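You operate a simulated robot arm through the tools that you are given. There is no shell and no other tool. Be economical: measure what you need, move in short steps, check, and stop when the job is done.

You are at the controls of a simulated two-armed robot. One attempt, no reset.

## Task
Pick up the clean filter from the side lane of the roller track with one hand, pass it to the other hand and put it on the top of the track plate.

It is judged by the outcome, as a careful person would: the job done as asked, and still so three seconds after it is handed in. It fails if anything else is knocked over, pushed out of place, dropped, spilled or broken.

## Robot
Two 7-joint arms with two-finger parallel grippers on one trunk, on a base that drives. Base frame: it is fixed to the floor where the robot stands at the start and does not move with it; the origin is under the middle of the robot, x ahead of it, y to its left, z up; the surface under the hand at the start is at about z = 0.719. Lengths are in m, angles in rad, forces in N, time in s.
The left shoulder is at the start at [0.046, 0.215, 1.087], the right one opposite. With the tool pointing down near the work surface each hand reaches from about 0.1 to 0.66 m from the robot's upright axis, wherever it stands, measured 20 degrees to its own side. Places, roughly: top of the track plate [0.5, -0.6, 0.7]. Payload 3.43 kg a hand.
The TCP of each hand is the grasp point between the finger pads, 0.03 m short of the fingertips. In the tool frame z runs along the fingers and y along their closing line. Largest opening 0.094 m; finger width 0.028, thickness 0.01; the body of the gripper, 0.05 by 0.096 m, starts 0.055 m behind the TCP.
Orientation is told as [roll, pitch, yaw] about the base's x, y, z axes, in that order, counted from this pose: with the fingers straight down and closing along the base's y, the tool's x points along the base's -x, its y along +y and its z along -z.

## Interface
- The arms move only by the tool play_rows. It takes "left_targets", "right_targets" or both (then of equal length, played together; a hand with none holds still); each is a list of rows, each a list of 7 numbers: the shift along the base's x, y, z in units of 40 mm (1.0 is 40 mm), then the turn, a rotation vector about the base's x, y, z in units of 6 degrees (1.0 is 6 degrees), then the opening, from 0 (shut) to 1 (fully open). In form: [[tx, ty, tz, wx, wy, wz, jaw], ...]. A call has 1 to 12 rows; each row shifts and turns the commanded pose from where the row before left it. A call with a number of a shift or a turn outside -1 to 1 is refused whole. A row lasts 0.2 s, in which the tool goes at most 0.05 m and 0.15 rad; a call with a longer step from one row to the next is refused whole, and so is a gripper value outside its range. Where a pose cannot be reached the arm comes as near as it can. A force on the tool above 40 N (or 10 N above the force at the start of the call, whichever is more), or a blocked arm, ends the call early, and 0.2 s more pass. The fingers move at their own pace (about 0.153 m/s each) and stop on an object; they squeeze with about 25 N. The grip force told is the motor's: it shows also when the fingers shut on nothing. Time passes only in rows, and 0.2 s behind the last, so rows that do not move let the fingers close. It gives the time, the measured TCP pose, the force on the tool (base axes), the opening and the grip force at its end, in the units of the frame above (readings bear some noise), with the torque about the TCP (base axes, N m) and any sound that the robot's microphone picked up.
- Cameras (640 x 400 px; columns grow to the right, rows downward): "scene" is now at [0.138, -0.0237, 1.2599]; the picture's right is [-0.58, -0.81, 0.03], its down [-0.37, 0.23, -0.90] and it looks along [0.73, -0.53, -0.44] (base axes); focal length 248 px, centre (320, 200). "left" rides on the left gripper at [0.076, -0.014, -0.103] in its tool frame; the picture's right is [0.18, 0.98, 0.00], its down [-0.75, 0.14, -0.64] and it looks along [-0.63, 0.12, 0.77] (tool axes); focal length 243 px, centre (320, 200). "right" rides on the right gripper at [0.076, 0.014, -0.103] in its tool frame; the picture's right is [-0.18, 0.98, 0.00], its down [-0.75, -0.14, -0.64] and it looks along [-0.63, -0.12, 0.77] (tool axes); focal length 243 px, centre (320, 200). There is no depth. A picture from a camera that has moved, and an enlarged one, comes with that camera's place and axes in the base frame and with its lens. The place of the scene camera against the robot may be out by one fixed shift of up to 0.018 m in any direction.
- camera(camera): a new picture of that camera. The clock stands still meanwhile.
- slide_trunk(by): slides the trunk up (or, below 0, down) by that many m; the arms and the scene camera ride with it, the base frame stays. It gives what a move gives, with no picture.
- roll_base(legs): drives the robot by 1 to 6 legs, each [ahead, left, turn to the left] in m, m and rad, along the robot's own axes; the way and the turn of a leg run together, so that a leg with both is an arc; at most 1.5 m and 3.142 rad a leg. The arms and the cameras ride along, it lands a little off, and it stops where it bumps. It gives what a move gives.
- turn_head(pan, tilt): turns the head with the scene camera to pan (to the left, within 1.396 rad either way) and tilt (down, from -0.506 to 1.204), counted from straight ahead of the robot. It gives what a move gives.
- zoom(camera, box): a new picture of the part [left, top, right, bottom] of that camera's present view, enlarged. The clock stands still meanwhile.
- finish_job(): hands the job in; it is judged then, once.

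Work in short steps. Places have to be worked out from the pictures, the camera data and where the tool is seen: move nearer, look again, correct. Check each grasp and each placing, and mend what went wrong. You have 120 turns and 88 pictures in all, those below and enlarged ones among them. Open the grippers and draw the arms clear of the work before you hand the job in, unless the task says otherwise; then end with one line.

The tools are called by a JSON object that holds its "fn" and its "kwargs". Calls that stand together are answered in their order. play_rows: Moves the arms, as the interface text tells. Its arguments: {"type":"object","properties":{"left_targets":{"type":"array","items":{"type":"array","items":{"type":"number"}}},"right_targets":{"type":"array","items":{"type":"array","items":{"type":"number"}}}},"required":[]} The other tools are called the same way: slide_trunk (by) slides the trunk up or down; roll_base (legs) drives the base; turn_head (pan, tilt) turns the head that bears the scene camera; camera (camera) takes a picture; zoom (camera, box) takes an enlarged picture of a part of a camera's view; finish_job () hands the job in.

At the start:

```text
time_s: 0.0
left_ee_pos: [0.3978, -0.0131, 1.1424]
left_tool_rot: [-0.037, -0.004, 0.002]
left_wrist_force: [0.0, -0.2, -0.3]
left_ft_torque: [0.01, -0.01, 0.0]
left_grip_width: 0.094
left_grasp_force: 0.2
right_ee_pos: [0.2771, -0.2629, 1.0718]
right_tool_rot: [-0.08, -0.006, 0.007]
right_wrist_force: [0.0, 0.4, -0.1]
right_ft_torque: [-0.02, -0.03, 0.01]
right_grip_width: 0.0938
right_grasp_force: 0.0
trunk travel left (down, up): [-0.3, 0.132]
robot x, y, heading: [-0.0006, -0.0002, 0.003]
head pan, tilt: [-0.618, 0.475]
```

scene: 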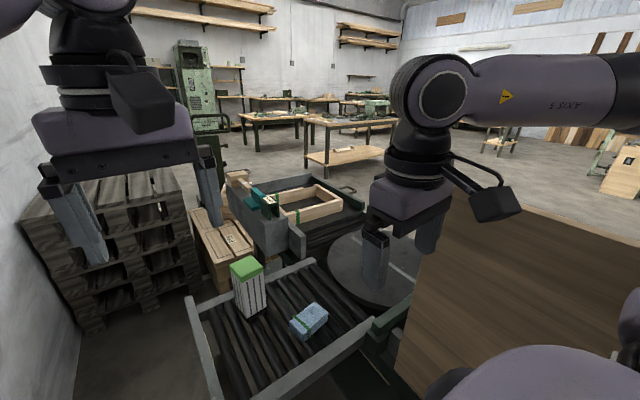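
right: 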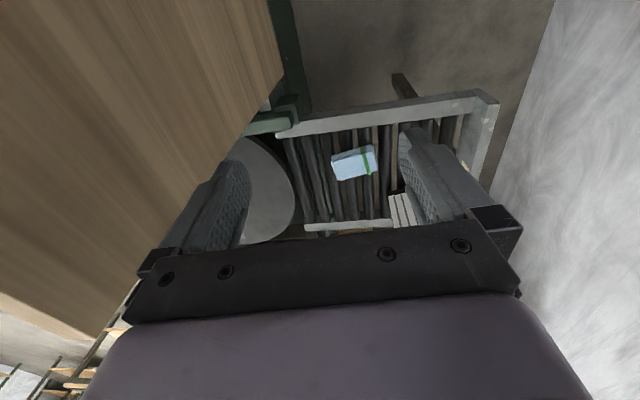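
left: 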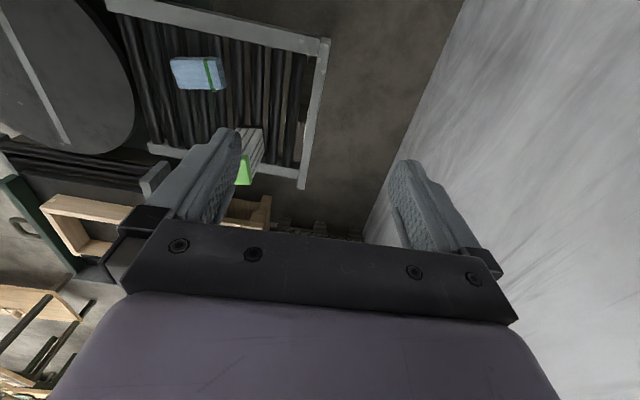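

The turntable disc near (375,270) matches the "track plate" place. I'll zoom into the scene to tell the objects apart.

{"fn": "zoom", "kwargs": {"camera": "scene", "box": [180, 170, 440, 400]}}

{"fn": "zoom", "kwargs": {"camera": "left", "box": [0, 0, 340, 240]}}

```text
1.74 times, centred on (310, 285) of scene
camera zoom: at [0.138, -0.0237, 1.2599], right [-0.58, -0.81, 0.03], down [-0.37, 0.23, -0.9], along [0.73, -0.53, -0.44], focal length 430 px, centre (337, 52)
```

zoom: 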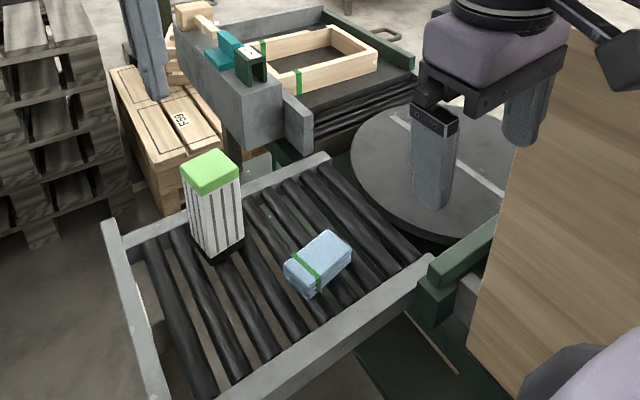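

```text
1.67 times, centred on (170, 120) of left
camera zoom: at [0.3206, -0.0231, 1.2458], right [-0.18, 0.98, -0.04], down [0.75, 0.16, 0.64], along [0.63, 0.09, -0.77], focal length 404 px, centre (570, 333)
```

zoom: 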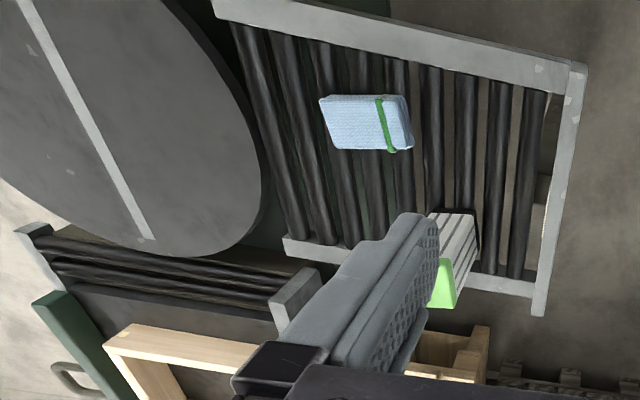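

The tall white pleated block with green top at about (0.61,-0.15), top z≈0.85, looks like the filter; the blue bundle is another item. I look around from the head to see free space for driving.

{"fn": "turn_head", "kwargs": {"pan": -1.2, "tilt": 0.8}}

{"fn": "camera", "kwargs": {"camera": "scene"}}

{"fn": "turn_head", "kwargs": {"pan": -0.1, "tilt": 0.9}}

{"fn": "camera", "kwargs": {"camera": "scene"}}

```text
time_s: 1.0
left_ee_pos: [0.3958, -0.0142, 1.1393]
left_tool_rot: [-0.035, -0.006, 0.002]
left_wrist_force: [-0.7, 0.4, -0.4]
left_ft_torque: [0.04, 0.0, -0.03]
left_grip_width: 0.0942
left_grasp_force: 0.1
right_ee_pos: [0.2754, -0.263, 1.0693]
right_tool_rot: [-0.109, -0.006, 0.015]
right_wrist_force: [-0.1, 0.1, 0.3]
right_ft_torque: [0.0, 0.0, 0.01]
right_grip_width: 0.094
right_grasp_force: 0.0
trunk travel left (down, up): [-0.3, 0.132]
robot x, y, heading: [0.0041, 0.0037, -0.0]
head pan, tilt: [-1.201, 0.799]
```

```text
82 pictures are left
camera scene: at [0.0918, -0.0481, 1.2283], right [-0.93, -0.36, 0.01], down [-0.26, 0.64, -0.72], along [0.26, -0.67, -0.69], focal length 248 px, centre (320, 200)
```

scene: 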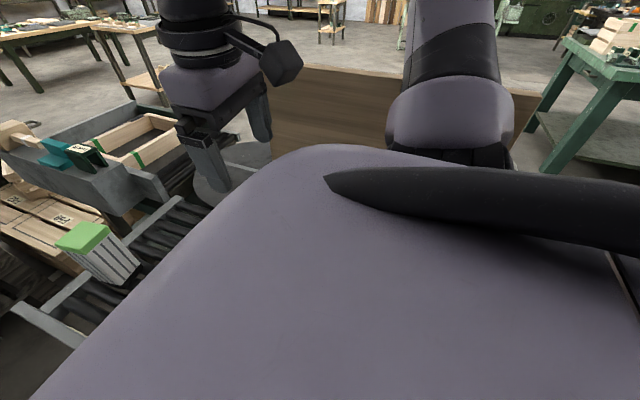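

```text
time_s: 2.3
left_ee_pos: [0.3967, -0.0133, 1.1384]
left_tool_rot: [-0.034, -0.004, 0.001]
left_wrist_force: [-0.4, -0.7, -0.3]
left_ft_torque: [0.01, 0.0, -0.01]
left_grip_width: 0.0938
left_grasp_force: 0.0
right_ee_pos: [0.2764, -0.2627, 1.0703]
right_tool_rot: [-0.109, -0.004, 0.016]
right_wrist_force: [-0.2, -0.1, -0.6]
right_ft_torque: [0.0, 0.0, -0.01]
right_grip_width: 0.0941
right_grasp_force: 0.1
trunk travel left (down, up): [-0.3, 0.132]
robot x, y, heading: [0.0, -0.0, 0.003]
head pan, tilt: [-0.099, 0.901]
```

```text
81 pictures are left
camera scene: at [0.1378, 0.0197, 1.218], right [-0.1, -0.99, 0.03], down [-0.78, 0.06, -0.63], along [0.62, -0.09, -0.78], focal length 248 px, centre (320, 200)
```

scene: 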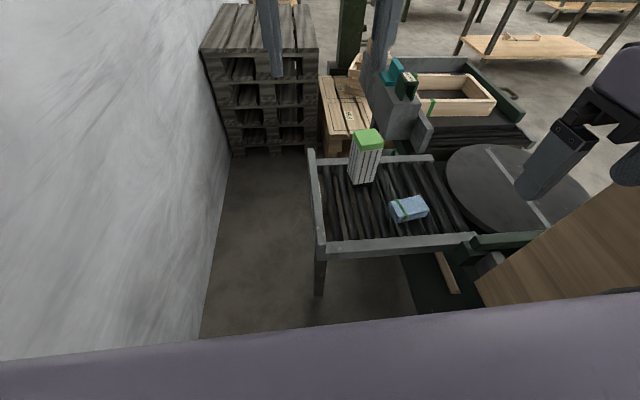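

Camera views show the filter standing on the rollers at ≈(0.61,-0.15) and the disc centred near (0.54,-0.59), radius ≈0.18. Zooming on the filter for exact position and yaw.

{"fn": "zoom", "kwargs": {"camera": "scene", "box": [310, 110, 470, 210]}}

{"fn": "zoom", "kwargs": {"camera": "scene", "box": [400, 110, 640, 260]}}

```text
4.00 times, centred on (390, 160) of scene
camera zoom: at [0.1378, 0.0197, 1.218], right [-0.1, -0.99, 0.03], down [-0.78, 0.06, -0.63], along [0.62, -0.09, -0.78], focal length 990 px, centre (40, 360)
```

zoom: 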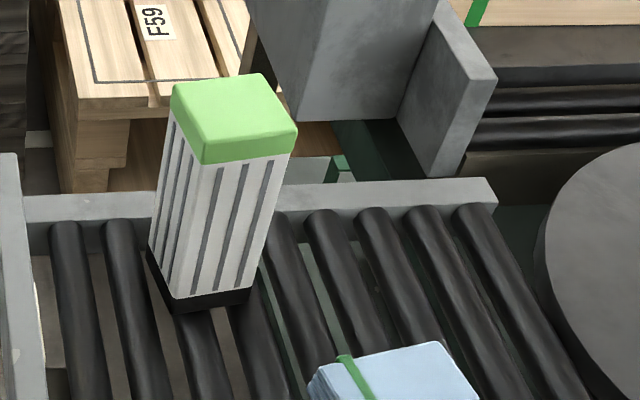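

```text
2.67 times, centred on (520, 185) of scene
camera zoom: at [0.1378, 0.0197, 1.218], right [-0.1, -0.99, 0.03], down [-0.78, 0.06, -0.63], along [0.62, -0.09, -0.78], focal length 660 px, centre (-213, 240)
```

zoom: 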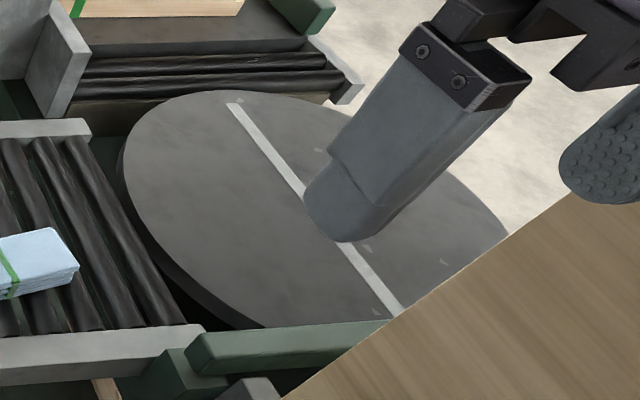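

Filter centre ≈(0.618,-0.16), ~6 cm square, top z≈0.845, yaw ≈ +10°; disc centre ≈(0.55,-0.61), stripe along x, partly behind the table edge. I bring the left hand above the filter at a safe height.

{"fn": "play_rows", "kwargs": {"left_targets": [[0.92, -0.61, -0.3, 0, 0, 0.28, 1], [0.92, -0.61, -0.3, 0, 0, 0.28, 1], [0.92, -0.61, -0.3, 0, 0, 0.28, 1], [0.92, -0.61, -0.3, 0, 0, 0.28, 1], [0.92, -0.61, -0.3, 0, 0, 0.28, 1], [0.92, -0.61, -0.3, 0.3, 0, 0.28, 1], [0, 0, 0, 0, 0, 0, 1]]}}

{"fn": "camera", "kwargs": {"camera": "left"}}

{"fn": "camera", "kwargs": {"camera": "scene"}}

```text
time_s: 4.1
left_ee_pos: [0.517, -0.018, 1.0652]
left_tool_rot: [-0.024, -0.001, 0.164]
left_wrist_force: [-0.5, -0.1, 0.0]
left_ft_torque: [-0.04, 0.03, 0.02]
left_grip_width: 0.0939
left_grasp_force: 0.1
left hand out of reach, approached as far as the arm can: row 2, 3, 4, 5, 6
right_ee_pos: [0.2759, -0.2633, 1.068]
right_tool_rot: [-0.127, -0.01, 0.023]
right_wrist_force: [0.5, 0.1, 0.3]
right_ft_torque: [0.01, -0.03, 0.0]
right_grip_width: 0.0937
right_grasp_force: 0.0
trunk travel left (down, up): [-0.3, 0.132]
robot x, y, heading: [0.0049, -0.0002, -0.0]
head pan, tilt: [-0.099, 0.901]
stopped in row 7 (left hand): the arm was blocked; the commanded pose is now the measured one
```

```text
78 pictures are left
camera left: at [0.4438, -0.0415, 1.1688], right [-0.34, 0.94, -0.02], down [0.72, 0.28, 0.64], along [0.61, 0.2, -0.77], focal length 243 px, centre (320, 200)
```

left: 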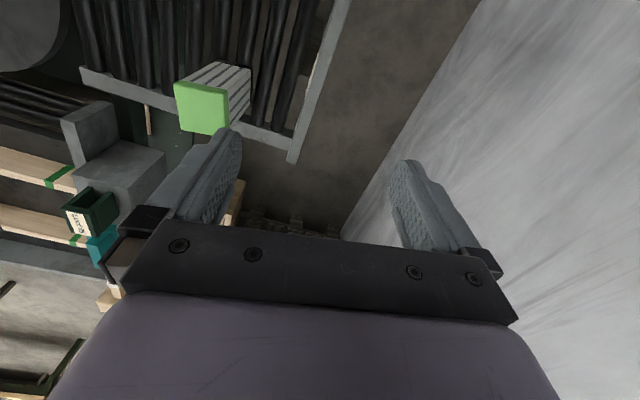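

```text
77 pictures are left
camera scene: at [0.1373, 0.0188, 1.2158], right [-0.1, -0.99, 0.03], down [-0.78, 0.06, -0.63], along [0.62, -0.09, -0.78], focal length 248 px, centre (320, 200)
```

scene: 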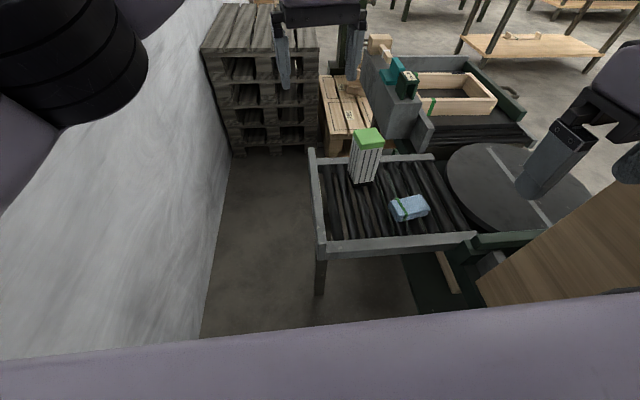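

The left arm runs out of reach there with the wall near its elbow. Turning the base right by 0.5 rad in place brings the left shoulder nearer the filter and away from the wall; both hands are high, so the sweep is clear.

{"fn": "roll_base", "kwargs": {"legs": [[0, 0, -0.5]]}}

{"fn": "turn_head", "kwargs": {"pan": 0.1, "tilt": 0.8}}

{"fn": "camera", "kwargs": {"camera": "scene"}}

```text
time_s: 5.4
left_ee_pos: [0.508, -0.1388, 1.0582]
left_tool_rot: [-0.022, 0.009, -0.08]
left_wrist_force: [-0.7, 0.3, 0.2]
left_ft_torque: [-0.02, 0.0, -0.02]
left_grip_width: 0.094
left_grasp_force: 0.1
right_ee_pos: [0.2191, -0.3089, 1.0647]
right_tool_rot: [-0.127, -0.019, -0.195]
right_wrist_force: [8.4, 23.5, -9.9]
right_ft_torque: [0.47, 0.07, 0.52]
right_grip_width: 0.0792
right_grasp_force: 0.1
trunk travel left (down, up): [-0.3, 0.132]
robot x, y, heading: [0.0026, 0.0017, -0.243]
head pan, tilt: [-0.099, 0.901]
stopped in leg 1: the force on the tool passed its limit at 74 N (the readings are from after the stop); the commanded pose is now the measured one
```

```text
time_s: 6.2
left_ee_pos: [0.5078, -0.1409, 1.0562]
left_tool_rot: [-0.026, 0.011, -0.082]
left_wrist_force: [-1.0, 0.0, -0.1]
left_ft_torque: [-0.01, -0.02, -0.04]
left_grip_width: 0.094
left_grasp_force: 0.1
right_ee_pos: [0.2206, -0.3104, 1.0663]
right_tool_rot: [-0.126, -0.016, -0.199]
right_wrist_force: [3.2, 31.4, 2.6]
right_ft_torque: [-0.29, 0.0, 0.28]
right_grip_width: 0.0763
right_grasp_force: 0.0
trunk travel left (down, up): [-0.3, 0.132]
robot x, y, heading: [0.0069, 0.0049, -0.249]
head pan, tilt: [0.099, 0.799]
```

```text
76 pictures are left
camera scene: at [0.1614, 0.0032, 1.2184], right [-0.15, -0.99, 0.03], down [-0.72, 0.08, -0.69], along [0.68, -0.12, -0.72], focal length 248 px, centre (320, 200)
```

scene: 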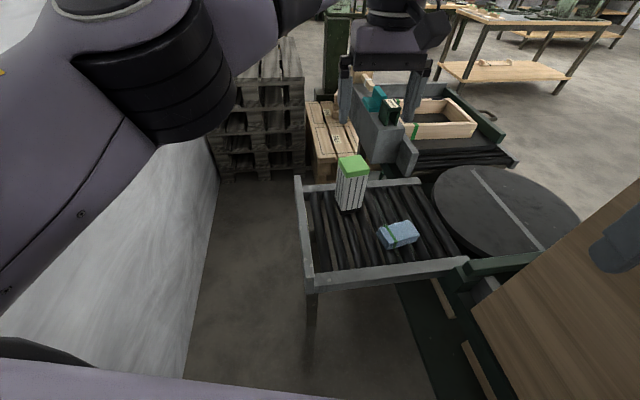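

The right fingers touched something (the wooden board stands up as a panel rather than a tabletop). I back the right hand off toward +y and look.

{"fn": "play_rows", "kwargs": {"right_targets": [[0.1, 0.8, 0, 0, 0, 0, 0.8], [0.1, 0.8, 0, 0, 0, 0, 0.8], [0, 0, 0, 0, 0, 0, 0.8]]}}

{"fn": "camera", "kwargs": {"camera": "right"}}

{"fn": "turn_head", "kwargs": {"pan": -0.9, "tilt": 0.5}}

{"fn": "camera", "kwargs": {"camera": "scene"}}

```text
time_s: 7.0
left_ee_pos: [0.4971, -0.1657, 1.0587]
left_tool_rot: [0.004, -0.002, -0.084]
left_wrist_force: [-0.4, 0.8, 0.8]
left_ft_torque: [-0.01, -0.02, 0.04]
left_grip_width: 0.0937
left_grasp_force: 0.0
right_ee_pos: [0.2132, -0.274, 1.0577]
right_tool_rot: [-0.085, -0.023, -0.21]
right_wrist_force: [-0.6, 0.1, 0.2]
right_ft_torque: [-0.04, -0.03, -0.01]
right_grip_width: 0.0751
right_grasp_force: 0.1
trunk travel left (down, up): [-0.3, 0.132]
robot x, y, heading: [0.0042, 0.0053, -0.246]
head pan, tilt: [0.099, 0.799]
```

```text
75 pictures are left
camera right: at [0.1429, -0.2348, 1.1573], right [0.39, 0.92, -0.08], down [0.7, -0.24, 0.67], along [0.6, -0.31, -0.74], focal length 243 px, centre (320, 200)
```

right: 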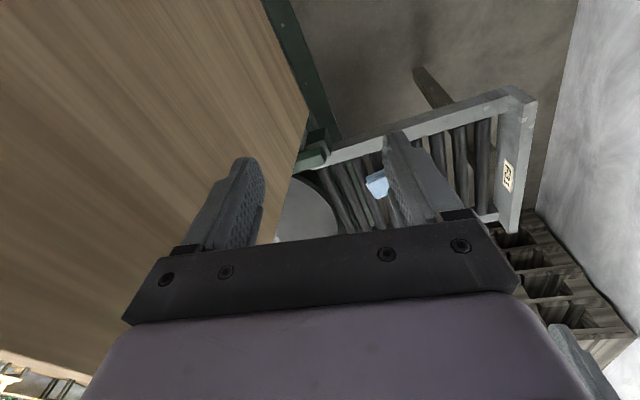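

```text
time_s: 8.2
left_ee_pos: [0.4977, -0.1651, 1.0602]
left_tool_rot: [0.004, -0.002, -0.085]
left_wrist_force: [0.3, -0.1, 0.6]
left_ft_torque: [0.0, -0.02, 0.0]
left_grip_width: 0.0939
left_grasp_force: 0.0
right_ee_pos: [0.2154, -0.2738, 1.0567]
right_tool_rot: [-0.086, -0.021, -0.207]
right_wrist_force: [-0.6, -0.3, 0.5]
right_ft_torque: [-0.02, -0.02, 0.0]
right_grip_width: 0.075
right_grasp_force: 0.0
trunk travel left (down, up): [-0.3, 0.132]
robot x, y, heading: [0.0001, 0.0075, -0.245]
head pan, tilt: [-0.901, 0.499]
```

```text
74 pictures are left
camera scene: at [0.1061, -0.0972, 1.2464], right [-0.91, -0.41, 0.0], down [-0.2, 0.44, -0.88], along [0.36, -0.8, -0.48], focal length 248 px, centre (320, 200)
```

scene: 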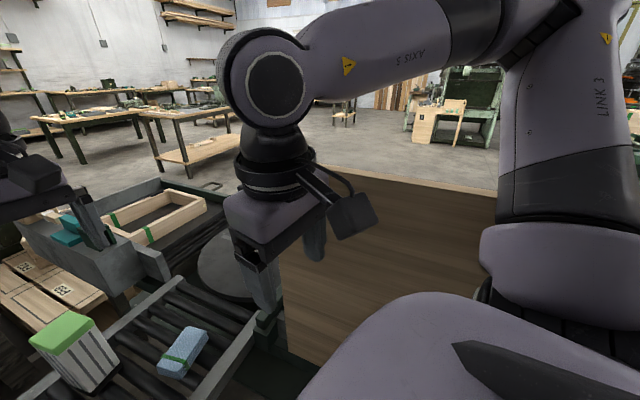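

The board is a vertical panel at y≈-0.37 (front end x≈0.29, top z≈1.12), so the right arm must work tool-down past it. Plan: left hand takes the filter from its +y side with a tilted hand, the right hand then takes it by the top. First I yaw the left hand by -72°, moving back in +y.

{"fn": "play_rows", "kwargs": {"left_targets": [[0.1, 0.28, -0.1, 0, 0, -1, 1], [0.1, 0.28, -0.1, 0, 0, -1, 1], [0.1, 0.28, -0.1, 0, 0, -1, 1], [0.1, 0.28, -0.1, 0, 0, -1, 1], [0.1, 0.28, -0.1, 0, 0, -1, 1], [0.1, 0.28, -0.1, 0, 0, -1, 1], [0.1, 0.28, -0.1, 0, 0, -1, 1], [0.1, 0.28, -0.1, 0, 0, -1, 1], [0.1, 0.28, -0.1, 0, 0, -1, 1], [0.1, 0.28, -0.1, 0, 0, -1, 1], [0.1, 0.28, -0.1, 0, 0, -1, 1], [0.1, 0.28, -0.1, 0, 0, -1, 1]]}}

```text
time_s: 10.8
left_ee_pos: [0.5323, -0.0712, 1.0248]
left_tool_rot: [0.007, 0.001, -0.975]
left_wrist_force: [0.4, -0.5, 0.1]
left_ft_torque: [0.01, -0.03, -0.01]
left_grip_width: 0.0938
left_grasp_force: 0.0
left hand out of reach, approached as far as the arm can: row 9, 10, 11, 12
right_ee_pos: [0.2159, -0.274, 1.0576]
right_tool_rot: [-0.089, -0.02, -0.207]
right_wrist_force: [-0.3, 0.7, 0.2]
right_ft_torque: [-0.03, -0.03, 0.01]
right_grip_width: 0.0752
right_grasp_force: 0.0
trunk travel left (down, up): [-0.3, 0.132]
robot x, y, heading: [0.001, 0.0031, -0.248]
head pan, tilt: [-0.901, 0.499]
```

Yaw reached about -56° before the reach limit; lower and tilted it should have more room. I tilt the fingers toward -y while lowering.

{"fn": "play_rows", "kwargs": {"left_targets": [[0, 0, -0.35, -0.97, -0.25, 0, 1], [0, 0, -0.35, -0.97, -0.25, 0, 1], [0, 0, -0.35, -0.97, -0.25, 0, 1], [0, 0, -0.35, -0.97, -0.25, 0, 1], [0, 0, -0.35, -0.97, -0.25, 0, 1], [0, 0, -0.35, -0.97, -0.25, 0, 1], [0, 0, -0.35, -0.97, -0.25, 0, 1], [0, 0, -0.35, -0.97, -0.25, 0, 1], [0, 0, -0.35, -0.97, -0.25, 0, 1]]}}

{"fn": "turn_head", "kwargs": {"pan": 0.1, "tilt": 0.75}}

{"fn": "camera", "kwargs": {"camera": "scene"}}

{"fn": "camera", "kwargs": {"camera": "left"}}

```text
time_s: 12.8
left_ee_pos: [0.5333, -0.0715, 0.8982]
left_tool_rot: [-0.434, -0.87, -0.768]
left_wrist_force: [-0.5, 0.2, 0.5]
left_ft_torque: [0.01, 0.0, 0.03]
left_grip_width: 0.0939
left_grasp_force: 0.0
right_ee_pos: [0.2163, -0.2722, 1.0579]
right_tool_rot: [-0.088, -0.021, -0.209]
right_wrist_force: [0.3, 0.0, 0.2]
right_ft_torque: [-0.02, 0.01, -0.01]
right_grip_width: 0.0752
right_grasp_force: 0.0
trunk travel left (down, up): [-0.3, 0.132]
robot x, y, heading: [0.0083, 0.0032, -0.245]
head pan, tilt: [-0.901, 0.499]
```

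```text
time_s: 14.1
left_ee_pos: [0.5333, -0.0707, 0.8998]
left_tool_rot: [-0.429, -0.866, -0.769]
left_wrist_force: [0.9, -0.2, -0.3]
left_ft_torque: [0.0, 0.0, 0.01]
left_grip_width: 0.0941
left_grasp_force: 0.1
right_ee_pos: [0.2153, -0.2736, 1.0573]
right_tool_rot: [-0.088, -0.021, -0.207]
right_wrist_force: [0.9, 0.4, -0.9]
right_ft_torque: [-0.02, 0.01, 0.03]
right_grip_width: 0.075
right_grasp_force: 0.1
trunk travel left (down, up): [-0.3, 0.132]
robot x, y, heading: [0.001, 0.0047, -0.248]
head pan, tilt: [0.099, 0.75]
```

```text
73 pictures are left
camera scene: at [0.1511, -0.0266, 1.2244], right [-0.15, -0.99, 0.0], down [-0.67, 0.1, -0.73], along [0.72, -0.11, -0.68], focal length 248 px, centre (320, 200)
```

scene: 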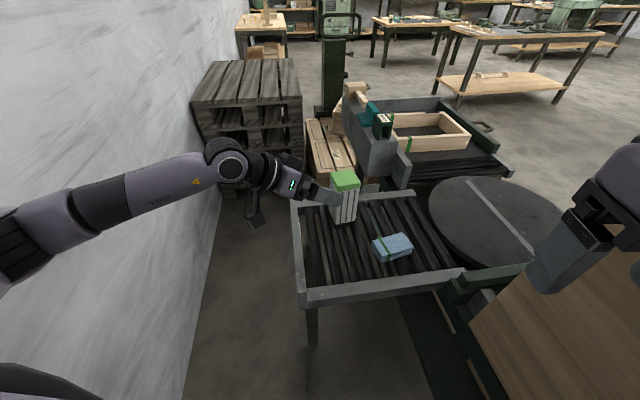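

```text
72 pictures are left
camera left: at [0.4635, 0.0371, 0.9055], right [0.76, 0.51, -0.41], down [0.34, 0.22, 0.91], along [0.55, -0.83, 0.0], focal length 243 px, centre (320, 200)
```

left: 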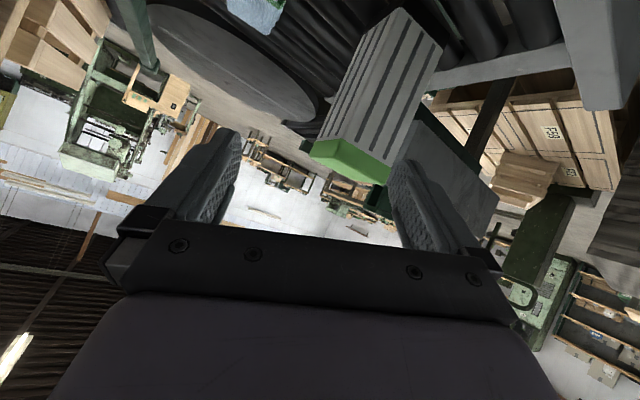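

The fingers point (0.21,-0.78,-0.59) as wanted but the closing line is rolled ~19°. I correct the roll about the finger axis and shift +x a bit.

{"fn": "play_rows", "kwargs": {"left_targets": [[0.3, 0.2, 0, 0.17, -0.63, -0.48, 1], [0.3, 0.2, 0, 0.17, -0.63, -0.48, 1], [0.3, 0.2, 0, 0.17, -0.63, -0.48, 1], [0.3, 0.2, 0, 0.17, -0.63, -0.48, 1], [0, 0, 0, 0, 0, 0, 1]]}}

{"fn": "camera", "kwargs": {"camera": "left"}}

{"fn": "camera", "kwargs": {"camera": "scene"}}

```text
time_s: 15.3
left_ee_pos: [0.575, -0.0417, 0.8983]
left_tool_rot: [-0.003, -0.94, -1.311]
left_wrist_force: [-0.1, -0.1, 0.0]
left_ft_torque: [0.01, -0.03, -0.01]
left_grip_width: 0.0939
left_grasp_force: 0.0
left hand out of reach, approached as far as the arm can: row 1, 2, 3
right_ee_pos: [0.2165, -0.2737, 1.0559]
right_tool_rot: [-0.088, -0.02, -0.207]
right_wrist_force: [-0.1, 0.4, 0.0]
right_ft_torque: [0.02, -0.02, 0.01]
right_grip_width: 0.0751
right_grasp_force: 0.1
trunk travel left (down, up): [-0.3, 0.132]
robot x, y, heading: [0.0032, 0.0003, -0.244]
head pan, tilt: [0.099, 0.75]
```

```text
71 pictures are left
camera left: at [0.5281, 0.0773, 0.8975], right [0.92, 0.36, -0.15], down [0.12, 0.11, 0.99], along [0.37, -0.93, 0.06], focal length 243 px, centre (320, 200)
```

left: 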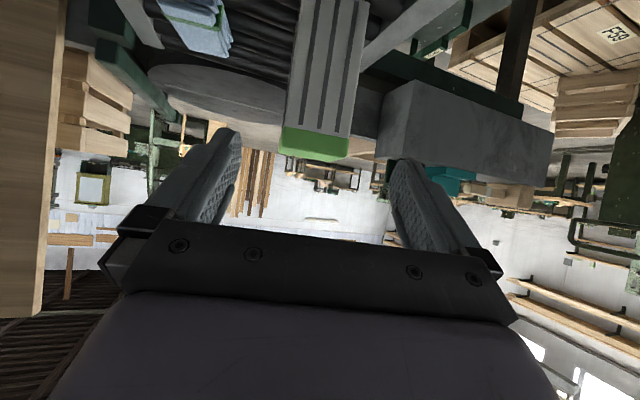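

```text
70 pictures are left
camera scene: at [0.1514, -0.0264, 1.2242], right [-0.15, -0.99, 0.0], down [-0.67, 0.1, -0.73], along [0.72, -0.11, -0.68], focal length 248 px, centre (320, 200)
```

scene: 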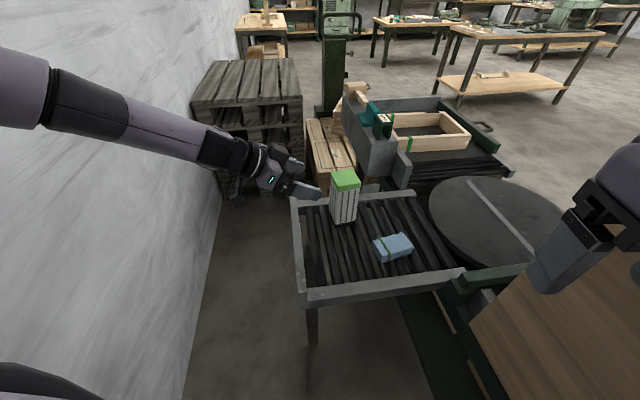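

Hand is now level (tilt 54°, azimuth -75°). Zooming the left view for the filter's faces.

{"fn": "zoom", "kwargs": {"camera": "left", "box": [220, 0, 460, 200]}}

{"fn": "zoom", "kwargs": {"camera": "scene", "box": [240, 120, 420, 240]}}

```text
2.00 times, centred on (340, 100) of left
camera zoom: at [0.5281, 0.0773, 0.8975], right [0.92, 0.36, -0.15], down [0.12, 0.11, 0.99], along [0.37, -0.93, 0.06], focal length 485 px, centre (280, 400)
```

zoom: 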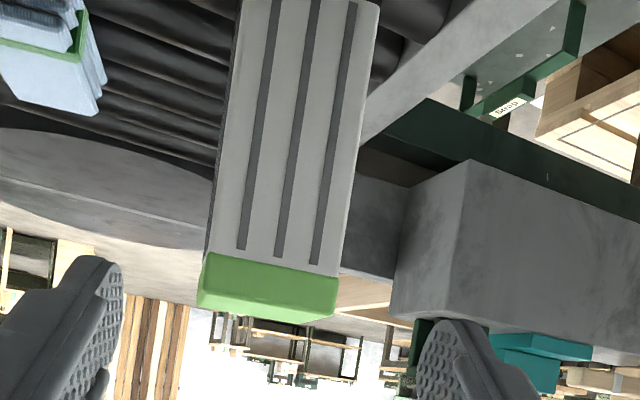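

```text
3.33 times, centred on (330, 180) of scene
camera zoom: at [0.1514, -0.0264, 1.2242], right [-0.15, -0.99, 0.0], down [-0.67, 0.1, -0.73], along [0.72, -0.11, -0.68], focal length 825 px, centre (287, 267)
```

zoom: 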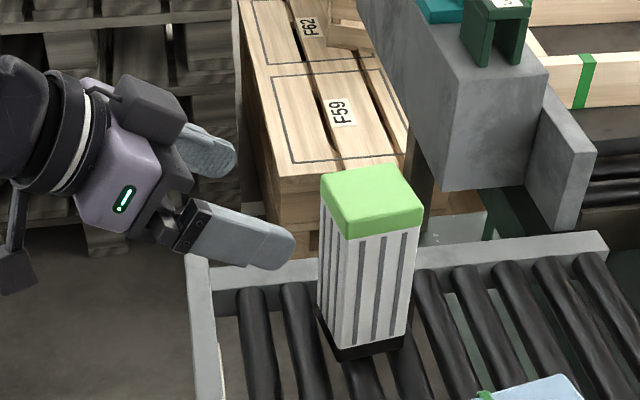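

Filter centre ≈(0.606,-0.155), top ≈0.86; the hand is laterally aligned with it. I go down 3.5 cm and half way in along the finger direction, then check.

{"fn": "play_rows", "kwargs": {"left_targets": [[0, 0, -0.85, 0, 0, 0, 1], [0.18, -0.66, -0.5, 0, 0, 0, 1], [0.18, -0.66, -0.5, 0, 0, 0, 1], [0, 0, 0, 0, 0, 0, 1]]}}

{"fn": "camera", "kwargs": {"camera": "left"}}

{"fn": "zoom", "kwargs": {"camera": "scene", "box": [240, 120, 420, 240]}}

```text
time_s: 16.3
left_ee_pos: [0.5901, -0.0952, 0.825]
left_tool_rot: [-0.005, -0.94, -1.309]
left_wrist_force: [-0.7, -0.4, -0.6]
left_ft_torque: [0.02, -0.01, -0.05]
left_grip_width: 0.094
left_grasp_force: 0.1
right_ee_pos: [0.2161, -0.274, 1.0585]
right_tool_rot: [-0.087, -0.022, -0.208]
right_wrist_force: [-0.5, -0.2, -0.3]
right_ft_torque: [-0.01, -0.03, 0.02]
right_grip_width: 0.0753
right_grasp_force: 0.1
trunk travel left (down, up): [-0.3, 0.132]
robot x, y, heading: [0.0049, 0.0087, -0.247]
head pan, tilt: [0.099, 0.75]
```

```text
67 pictures are left
camera left: at [0.543, 0.0242, 0.8241], right [0.92, 0.36, -0.15], down [0.12, 0.11, 0.99], along [0.37, -0.93, 0.06], focal length 243 px, centre (320, 200)
```

left: 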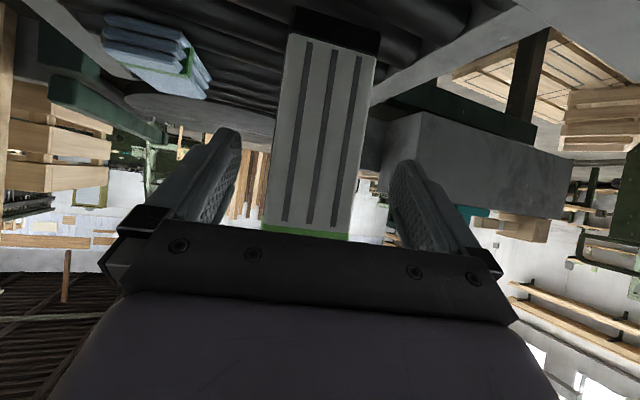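

```text
3.33 times, centred on (330, 180) of scene
camera zoom: at [0.1512, -0.0266, 1.2244], right [-0.15, -0.99, 0.0], down [-0.67, 0.1, -0.73], along [0.72, -0.11, -0.68], focal length 825 px, centre (287, 267)
```

zoom: 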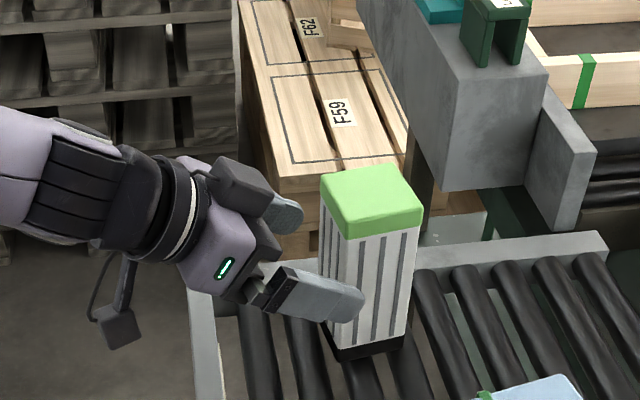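

The filter sits centred between the fingers (base ≈0.715, top ≈0.86). I go the last 6.5 cm in and close.

{"fn": "play_rows", "kwargs": {"left_targets": [[0.18, -0.66, -0.5, 0, 0, 0, 1], [0.17, -0.64, -0.5, 0, 0, 0, 1], [0, 0, 0, 0, 0, 0, 1]]}}

{"fn": "zoom", "kwargs": {"camera": "scene", "box": [240, 120, 420, 240]}}

```text
time_s: 17.1
left_ee_pos: [0.6034, -0.1495, 0.7838]
left_tool_rot: [-0.002, -0.939, -1.308]
left_wrist_force: [-0.4, 1.0, 1.2]
left_ft_torque: [-0.01, 0.03, 0.03]
left_grip_width: 0.0941
left_grasp_force: 0.0
right_ee_pos: [0.2167, -0.2742, 1.0582]
right_tool_rot: [-0.088, -0.02, -0.207]
right_wrist_force: [0.1, 0.1, -0.2]
right_ft_torque: [-0.03, 0.02, -0.04]
right_grip_width: 0.0754
right_grasp_force: 0.0
trunk travel left (down, up): [-0.3, 0.132]
robot x, y, heading: [0.0022, 0.0052, -0.251]
head pan, tilt: [0.099, 0.75]
```

```text
3.33 times, centred on (330, 180) of scene
camera zoom: at [0.1511, -0.0266, 1.2244], right [-0.15, -0.99, 0.0], down [-0.67, 0.1, -0.73], along [0.72, -0.11, -0.68], focal length 825 px, centre (287, 267)
```

zoom: 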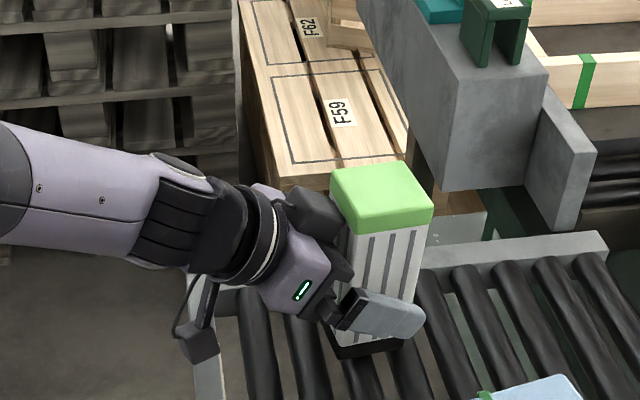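

The palm has nudged the filter a few mm, still upright between the fingers. I back off 4 mm and close.

{"fn": "play_rows", "kwargs": {"left_targets": [[0, 0.1, 0.07, 0, 0, 0, 1], [0, 0, 0, 0, 0, 0, 0], [0, 0, 0, 0, 0, 0, 0], [0, 0, 0, 0, 0, 0, 0], [0, 0, 0, 0, 0, 0, 0]]}}

{"fn": "zoom", "kwargs": {"camera": "scene", "box": [240, 120, 420, 240]}}

```text
time_s: 18.3
left_ee_pos: [0.6035, -0.1442, 0.7883]
left_tool_rot: [-0.003, -0.94, -1.307]
left_wrist_force: [-1.1, -0.8, -0.3]
left_ft_torque: [-0.07, -0.08, -0.05]
left_grip_width: 0.0623
left_grasp_force: 24.9
right_ee_pos: [0.2159, -0.2727, 1.0576]
right_tool_rot: [-0.087, -0.022, -0.207]
right_wrist_force: [0.3, 0.6, -0.6]
right_ft_torque: [0.01, -0.02, -0.03]
right_grip_width: 0.0755
right_grasp_force: 0.1
trunk travel left (down, up): [-0.3, 0.132]
robot x, y, heading: [0.0013, 0.0068, -0.246]
head pan, tilt: [0.099, 0.75]
```

```text
3.33 times, centred on (330, 180) of scene
camera zoom: at [0.1512, -0.0266, 1.2243], right [-0.15, -0.99, 0.0], down [-0.67, 0.1, -0.73], along [0.72, -0.11, -0.68], focal length 825 px, centre (287, 267)
```

zoom: 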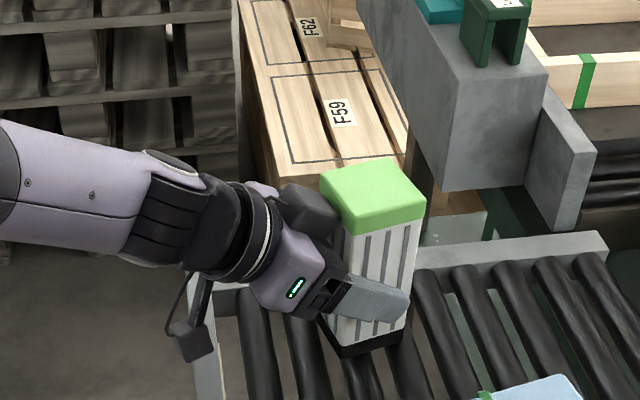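

Gripped at 62 mm with 25 N. Lifting straight up 12 cm.

{"fn": "play_rows", "kwargs": {"left_targets": [[0, 0, 0.5, 0, 0, 0, 0], [0, 0, 0.8, 0, 0, 0, 0], [0, 0, 0.9, 0, 0, 0, 0], [0, 0, 0.8, 0, 0, 0, 0], [0, 0, 0, 0, 0, 0, 0]]}}

{"fn": "camera", "kwargs": {"camera": "scene"}}

```text
time_s: 19.5
left_ee_pos: [0.6041, -0.1439, 0.9078]
left_tool_rot: [-0.002, -0.941, -1.309]
left_wrist_force: [0.6, 0.0, -2.4]
left_ft_torque: [0.01, 0.0, -0.03]
left_grip_width: 0.0621
left_grasp_force: 25.0
right_ee_pos: [0.2163, -0.2729, 1.0566]
right_tool_rot: [-0.087, -0.021, -0.209]
right_wrist_force: [0.3, 0.5, 0.3]
right_ft_torque: [-0.02, 0.01, 0.0]
right_grip_width: 0.0751
right_grasp_force: 0.0
trunk travel left (down, up): [-0.3, 0.132]
robot x, y, heading: [0.0022, 0.0058, -0.247]
head pan, tilt: [0.099, 0.75]
```

```text
63 pictures are left
camera scene: at [0.1513, -0.0265, 1.2242], right [-0.15, -0.99, 0.0], down [-0.67, 0.1, -0.73], along [0.72, -0.11, -0.68], focal length 248 px, centre (320, 200)
```

scene: 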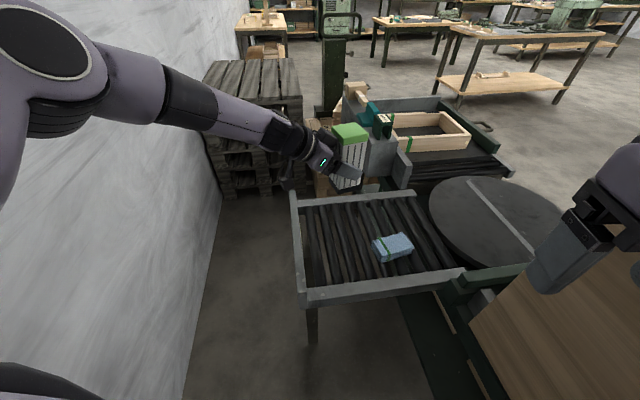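

Filter held and lifted. Now I bring the left hand in to about (0.44,-0.18) turning its yaw back by 30°, and turn the right hand to the same yaw at a staging spot, opened.

{"fn": "play_rows", "kwargs": {"left_targets": [[-0.7, -0.15, 0.1, 0, 0, 0.5, 0], [-0.7, -0.15, 0.1, 0, 0, 0.9, 0], [-0.7, -0.15, 0, 0, 0, 0.9, 0], [-0.7, -0.15, 0, 0, 0, 0.9, 0], [-0.7, -0.15, 0, 0, 0, 0.9, 0], [-0.5, -0.15, 0, 0, 0, 0.9, 0], [0, 0, 0, 0, 0, 0, 0]], "right_targets": [[0.3, 0, 0.4, 0.14, 0, -0.92, 1], [0.3, 0, 0.4, 0.14, 0, -0.92, 1], [0.3, 0, 0.3, 0.14, 0, -0.92, 1], [0.3, 0, 0.3, 0.14, 0, -0.92, 1], [0.3, 0, 0.2, 0.14, 0, -0.92, 1], [0.2, 0, 0, 0.14, 0, -0.92, 1], [0, 0, 0, 0, 0, 0, 1]]}}

{"fn": "turn_head", "kwargs": {"pan": -0.2, "tilt": 0.5}}

{"fn": "camera", "kwargs": {"camera": "scene"}}

{"fn": "camera", "kwargs": {"camera": "right"}}

```text
time_s: 21.1
left_ee_pos: [0.4428, -0.1806, 0.9148]
left_tool_rot: [-0.002, -0.941, -0.783]
left_wrist_force: [-0.2, 0.1, -2.6]
left_ft_torque: [0.02, -0.01, -0.02]
left_grip_width: 0.062
left_grasp_force: 24.9
right_ee_pos: [0.2847, -0.274, 1.1229]
right_tool_rot: [-0.007, 0.019, -0.787]
right_wrist_force: [-0.3, 1.1, 1.0]
right_ft_torque: [0.01, 0.0, -0.02]
right_grip_width: 0.094
right_grasp_force: 0.1
trunk travel left (down, up): [-0.3, 0.132]
robot x, y, heading: [0.0051, 0.0001, -0.251]
head pan, tilt: [0.099, 0.75]
```

```text
time_s: 21.9
left_ee_pos: [0.4422, -0.1806, 0.9156]
left_tool_rot: [-0.003, -0.939, -0.786]
left_wrist_force: [0.5, 0.2, -2.2]
left_ft_torque: [0.0, 0.01, -0.01]
left_grip_width: 0.0624
left_grasp_force: 25.2
right_ee_pos: [0.2838, -0.2743, 1.1226]
right_tool_rot: [-0.007, 0.021, -0.785]
right_wrist_force: [-0.1, 0.4, 0.4]
right_ft_torque: [0.01, -0.03, -0.02]
right_grip_width: 0.094
right_grasp_force: 0.0
trunk travel left (down, up): [-0.3, 0.132]
robot x, y, heading: [0.0007, 0.0048, -0.246]
head pan, tilt: [-0.201, 0.499]
```

```text
62 pictures are left
camera scene: at [0.1515, -0.0551, 1.2461], right [-0.43, -0.9, 0.0], down [-0.43, 0.21, -0.88], along [0.79, -0.38, -0.48], focal length 248 px, centre (320, 200)
```

scene: 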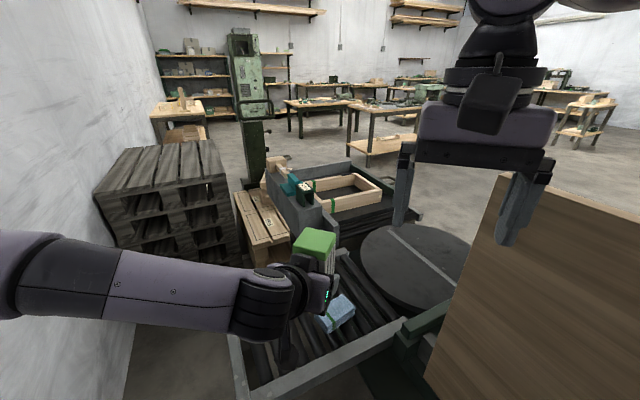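

```text
61 pictures are left
camera right: at [0.2435, -0.2108, 1.2259], right [0.83, 0.56, -0.01], down [0.45, -0.64, 0.63], along [0.35, -0.52, -0.78], focal length 243 px, centre (320, 200)
```

right: 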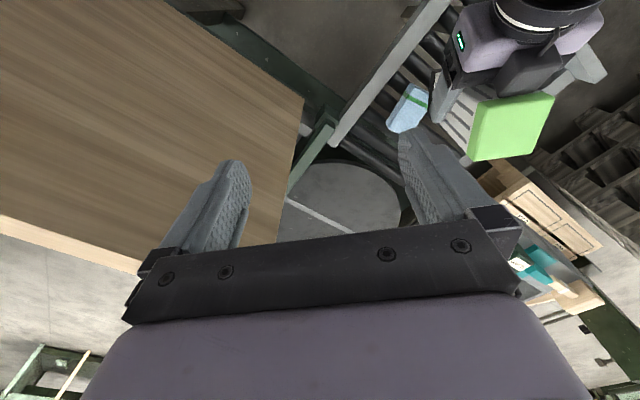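

Filter top centre ≈(0.453,-0.184,0.987); both yaws are -45°. Moving the right hand above it (z 1.06) and checking.

{"fn": "play_rows", "kwargs": {"right_targets": [[0.87, 0.41, -0.2, 0, 0, 0, 1], [0.87, 0.41, -0.2, 0, 0, 0, 1], [0.87, 0.41, -0.3, 0, 0, 0, 1], [0.87, 0.41, -0.4, 0, 0, 0, 1], [0.87, 0.41, -0.45, 0, 0, 0, 1], [0, 0, 0, 0, 0, 0, 1]]}}

{"fn": "camera", "kwargs": {"camera": "right"}}

{"fn": "camera", "kwargs": {"camera": "scene"}}

```text
time_s: 23.5
left_ee_pos: [0.4368, -0.1666, 0.9225]
left_tool_rot: [-0.016, -0.958, -0.775]
left_wrist_force: [0.2, 0.1, -2.4]
left_ft_torque: [0.03, 0.01, 0.0]
left_grip_width: 0.0622
left_grasp_force: 25.2
right_ee_pos: [0.3451, -0.2184, 1.1241]
right_tool_rot: [-0.008, -0.034, -0.779]
right_wrist_force: [0.8, -0.9, -0.3]
right_ft_torque: [0.0, 0.01, 0.02]
right_grip_width: 0.0939
right_grasp_force: 0.0
right hand out of reach, approached as far as the arm can: row 3, 4, 5
trunk travel left (down, up): [-0.3, 0.132]
robot x, y, heading: [0.0039, 0.0033, -0.245]
head pan, tilt: [-0.201, 0.499]
stopped in row 6 (right hand): the arm was blocked; the commanded pose is now the measured one
```

```text
60 pictures are left
camera right: at [0.2998, -0.1526, 1.2247], right [0.82, 0.57, 0.0], down [0.43, -0.61, 0.67], along [0.38, -0.55, -0.74], focal length 243 px, centre (320, 200)
```

right: 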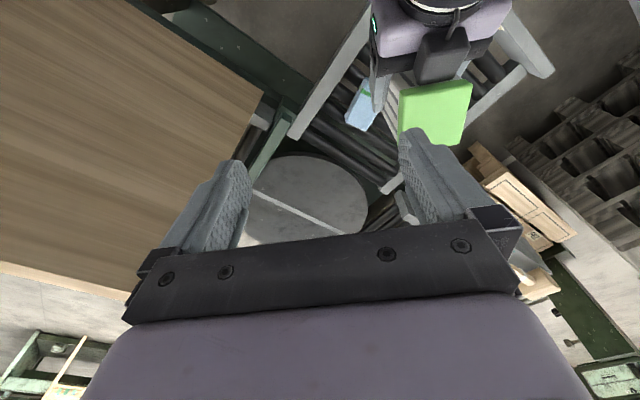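

```text
59 pictures are left
camera scene: at [0.1431, -0.0338, 1.2495], right [-0.43, -0.9, 0.02], down [-0.42, 0.19, -0.89], along [0.79, -0.39, -0.46], focal length 248 px, centre (320, 200)
```

scene: 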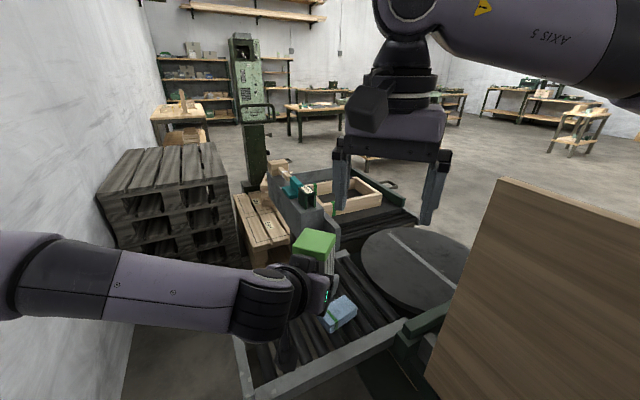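

The right arm was blocked at (0.345,-0.218,1.124) and the body shifted a little, so some link may be touching. I look toward the right arm.

{"fn": "turn_head", "kwargs": {"pan": -1.2, "tilt": 0.3}}

{"fn": "camera", "kwargs": {"camera": "scene"}}

```text
time_s: 24.8
left_ee_pos: [0.4368, -0.1664, 0.9241]
left_tool_rot: [-0.02, -0.962, -0.771]
left_wrist_force: [0.2, -0.8, -3.1]
left_ft_torque: [-0.02, 0.03, -0.02]
left_grip_width: 0.0621
left_grasp_force: 25.4
right_ee_pos: [0.3464, -0.2201, 1.1243]
right_tool_rot: [-0.006, -0.032, -0.78]
right_wrist_force: [-0.3, -0.2, -0.3]
right_ft_torque: [0.0, -0.01, 0.0]
right_grip_width: 0.0939
right_grasp_force: 0.1
trunk travel left (down, up): [-0.3, 0.132]
robot x, y, heading: [-0.0, 0.0047, -0.244]
head pan, tilt: [-1.201, 0.3]
```

```text
58 pictures are left
camera scene: at [0.0723, -0.0859, 1.2682], right [-0.99, -0.12, -0.01], down [-0.03, 0.27, -0.96], along [0.12, -0.95, -0.27], focal length 248 px, centre (320, 200)
```

scene: 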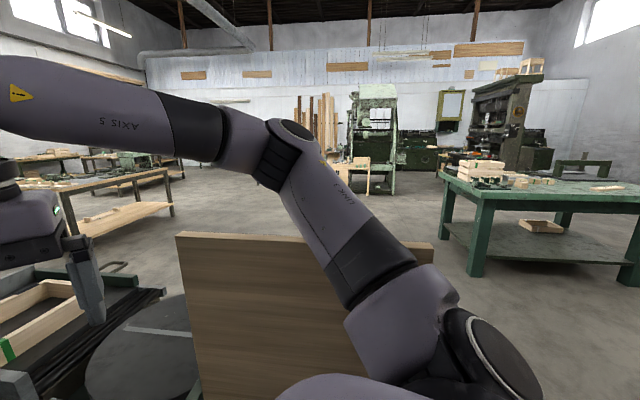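

The right upper arm passes just over the panel's top edge (panel x≈-0.03..0.30, y≈-0.37, top 1.13) and probably rubs it. I raise the trunk to clear it.

{"fn": "slide_trunk", "kwargs": {"by": 0.13}}

{"fn": "camera", "kwargs": {"camera": "scene"}}

```text
time_s: 26.4
left_ee_pos: [0.4427, -0.1803, 1.0447]
left_tool_rot: [0.0, -0.94, -0.787]
left_wrist_force: [0.1, -0.6, -2.8]
left_ft_torque: [0.02, 0.04, 0.01]
left_grip_width: 0.0625
left_grasp_force: 24.8
right_ee_pos: [0.3529, -0.239, 1.2405]
right_tool_rot: [-0.001, 0.005, -0.785]
right_wrist_force: [0.4, 0.1, -0.1]
right_ft_torque: [0.0, 0.04, 0.02]
right_grip_width: 0.0939
right_grasp_force: 0.0
trunk travel left (down, up): [-0.43, 0.002]
robot x, y, heading: [0.0028, 0.0027, -0.242]
head pan, tilt: [-1.201, 0.3]
```

```text
57 pictures are left
camera scene: at [0.081, -0.1083, 1.3945], right [-0.99, -0.12, 0.0], down [-0.04, 0.29, -0.96], along [0.12, -0.95, -0.3], focal length 248 px, centre (320, 200)
```

scene: 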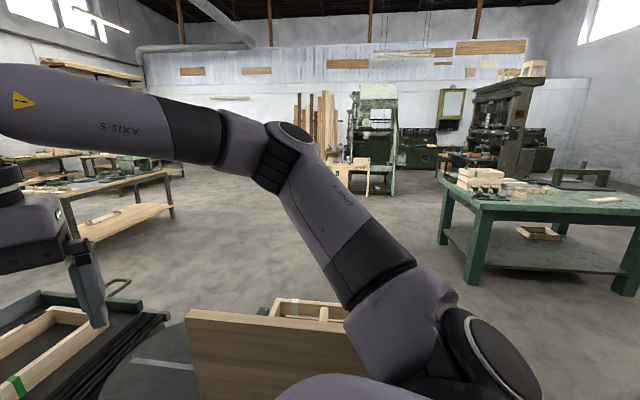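

Clear now (body sprang back, panel unmoved). I lower the filter by 12 cm with the left hand and bring the right hand above it.

{"fn": "play_rows", "kwargs": {"left_targets": [[0, 0, -0.75, 0, 0, 0, 0], [0, 0, -0.75, 0, 0, 0, 0], [0, 0, -0.75, 0, 0, 0, 0], [0, 0, -0.75, 0, 0, 0, 0], [0, 0, 0, 0, 0, 0, 0], [0, 0, 0, 0, 0, 0, 0], [0, 0, 0, 0, 0, 0, 0]], "right_targets": [[0.2, 0.1, -0.8, 0, 0, 0, 1], [0.5, 0.2, -0.8, 0, 0, 0, 1], [0.65, 0.3, -0.7, 0, 0, 0, 1], [0.65, 0.3, -0.6, 0, 0, 0, 1], [0.62, 0.3, -0.6, 0, 0, 0, 1], [0, 0, -0.8, 0, 0, 0, 1], [0, 0, 0, 0, 0, 0, 1]]}}

{"fn": "turn_head", "kwargs": {"pan": -0.2, "tilt": 0.7}}

{"fn": "camera", "kwargs": {"camera": "right"}}

{"fn": "camera", "kwargs": {"camera": "scene"}}

```text
time_s: 28.0
left_ee_pos: [0.4427, -0.1808, 0.9258]
left_tool_rot: [-0.002, -0.939, -0.785]
left_wrist_force: [0.6, 0.9, -2.2]
left_ft_torque: [0.04, 0.02, -0.01]
left_grip_width: 0.0622
left_grasp_force: 24.1
right_ee_pos: [0.3942, -0.2531, 1.105]
right_tool_rot: [0.0, 0.003, -0.784]
right_wrist_force: [-0.6, 0.5, 0.0]
right_ft_torque: [-0.01, 0.0, 0.02]
right_grip_width: 0.0941
right_grasp_force: 0.1
right hand out of reach, approached as far as the arm can: row 2, 3, 4, 5
trunk travel left (down, up): [-0.43, 0.002]
robot x, y, heading: [0.0042, 0.0036, -0.245]
head pan, tilt: [-1.201, 0.3]
```

```text
time_s: 29.2
left_ee_pos: [0.4437, -0.1816, 0.9272]
left_tool_rot: [-0.003, -0.94, -0.784]
left_wrist_force: [-0.8, -1.0, -2.8]
left_ft_torque: [0.02, 0.01, -0.01]
left_grip_width: 0.0622
left_grasp_force: 24.9
right_ee_pos: [0.3942, -0.2516, 1.1052]
right_tool_rot: [0.0, 0.005, -0.784]
right_wrist_force: [0.5, 0.1, 0.1]
right_ft_torque: [-0.02, 0.02, 0.01]
right_grip_width: 0.094
right_grasp_force: 0.0
trunk travel left (down, up): [-0.43, 0.002]
robot x, y, heading: [0.0036, 0.0062, -0.244]
head pan, tilt: [-0.201, 0.7]
```

```text
56 pictures are left
camera right: at [0.3506, -0.189, 1.209], right [0.82, 0.57, 0.0], down [0.44, -0.63, 0.64], along [0.36, -0.53, -0.77], focal length 243 px, centre (320, 200)
```

right: 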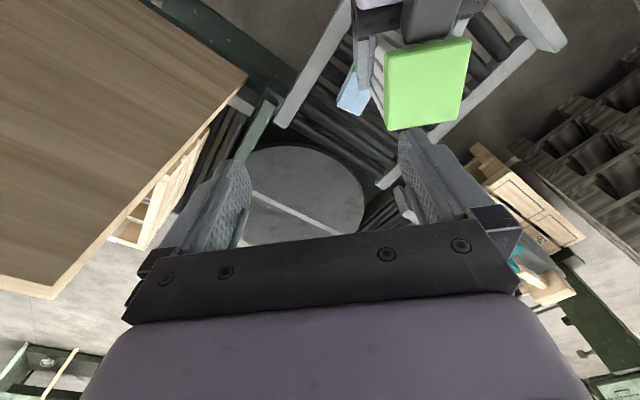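

```text
55 pictures are left
camera scene: at [0.1459, -0.0525, 1.3585], right [-0.43, -0.9, 0.0], down [-0.58, 0.28, -0.77], along [0.69, -0.33, -0.64], focal length 248 px, centre (320, 200)
```

scene: 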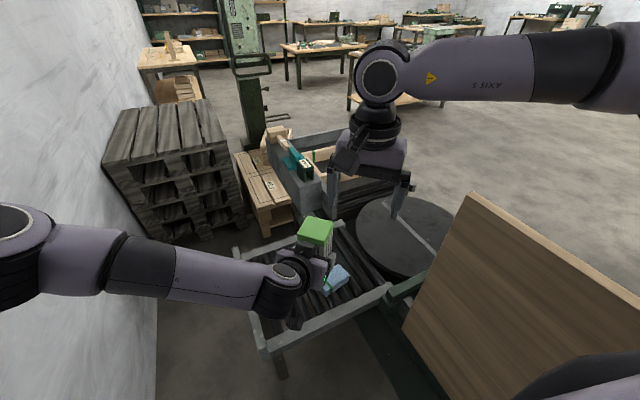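

The right hand stalled at (0.394,-0.253,1.105). I probe further motion in small steps to see which direction is limited.

{"fn": "play_rows", "kwargs": {"right_targets": [[0.5, 0, 0, 0, 0, 0, 1], [0.5, 0, 0, 0, 0, 0, 1], [0, 0.5, 0, 0, 0, 0, 1], [0, 0.5, 0, 0, 0, 0, 1], [0, 0, 0, 0, 0, 0, 1]]}}

```text
time_s: 30.4
left_ee_pos: [0.4426, -0.1807, 0.9254]
left_tool_rot: [-0.001, -0.938, -0.784]
left_wrist_force: [0.4, -0.2, -3.4]
left_ft_torque: [0.04, -0.03, 0.01]
left_grip_width: 0.0624
left_grasp_force: 24.9
right_ee_pos: [0.3915, -0.2504, 1.1094]
right_tool_rot: [0.001, 0.005, -0.785]
right_wrist_force: [-0.1, 0.7, 0.1]
right_ft_torque: [0.0, -0.02, -0.03]
right_grip_width: 0.0939
right_grasp_force: 0.0
right hand out of reach, approached as far as the arm can: row 1, 2, 3, 4
trunk travel left (down, up): [-0.43, 0.002]
robot x, y, heading: [0.0036, 0.0019, -0.245]
head pan, tilt: [-0.201, 0.7]
```

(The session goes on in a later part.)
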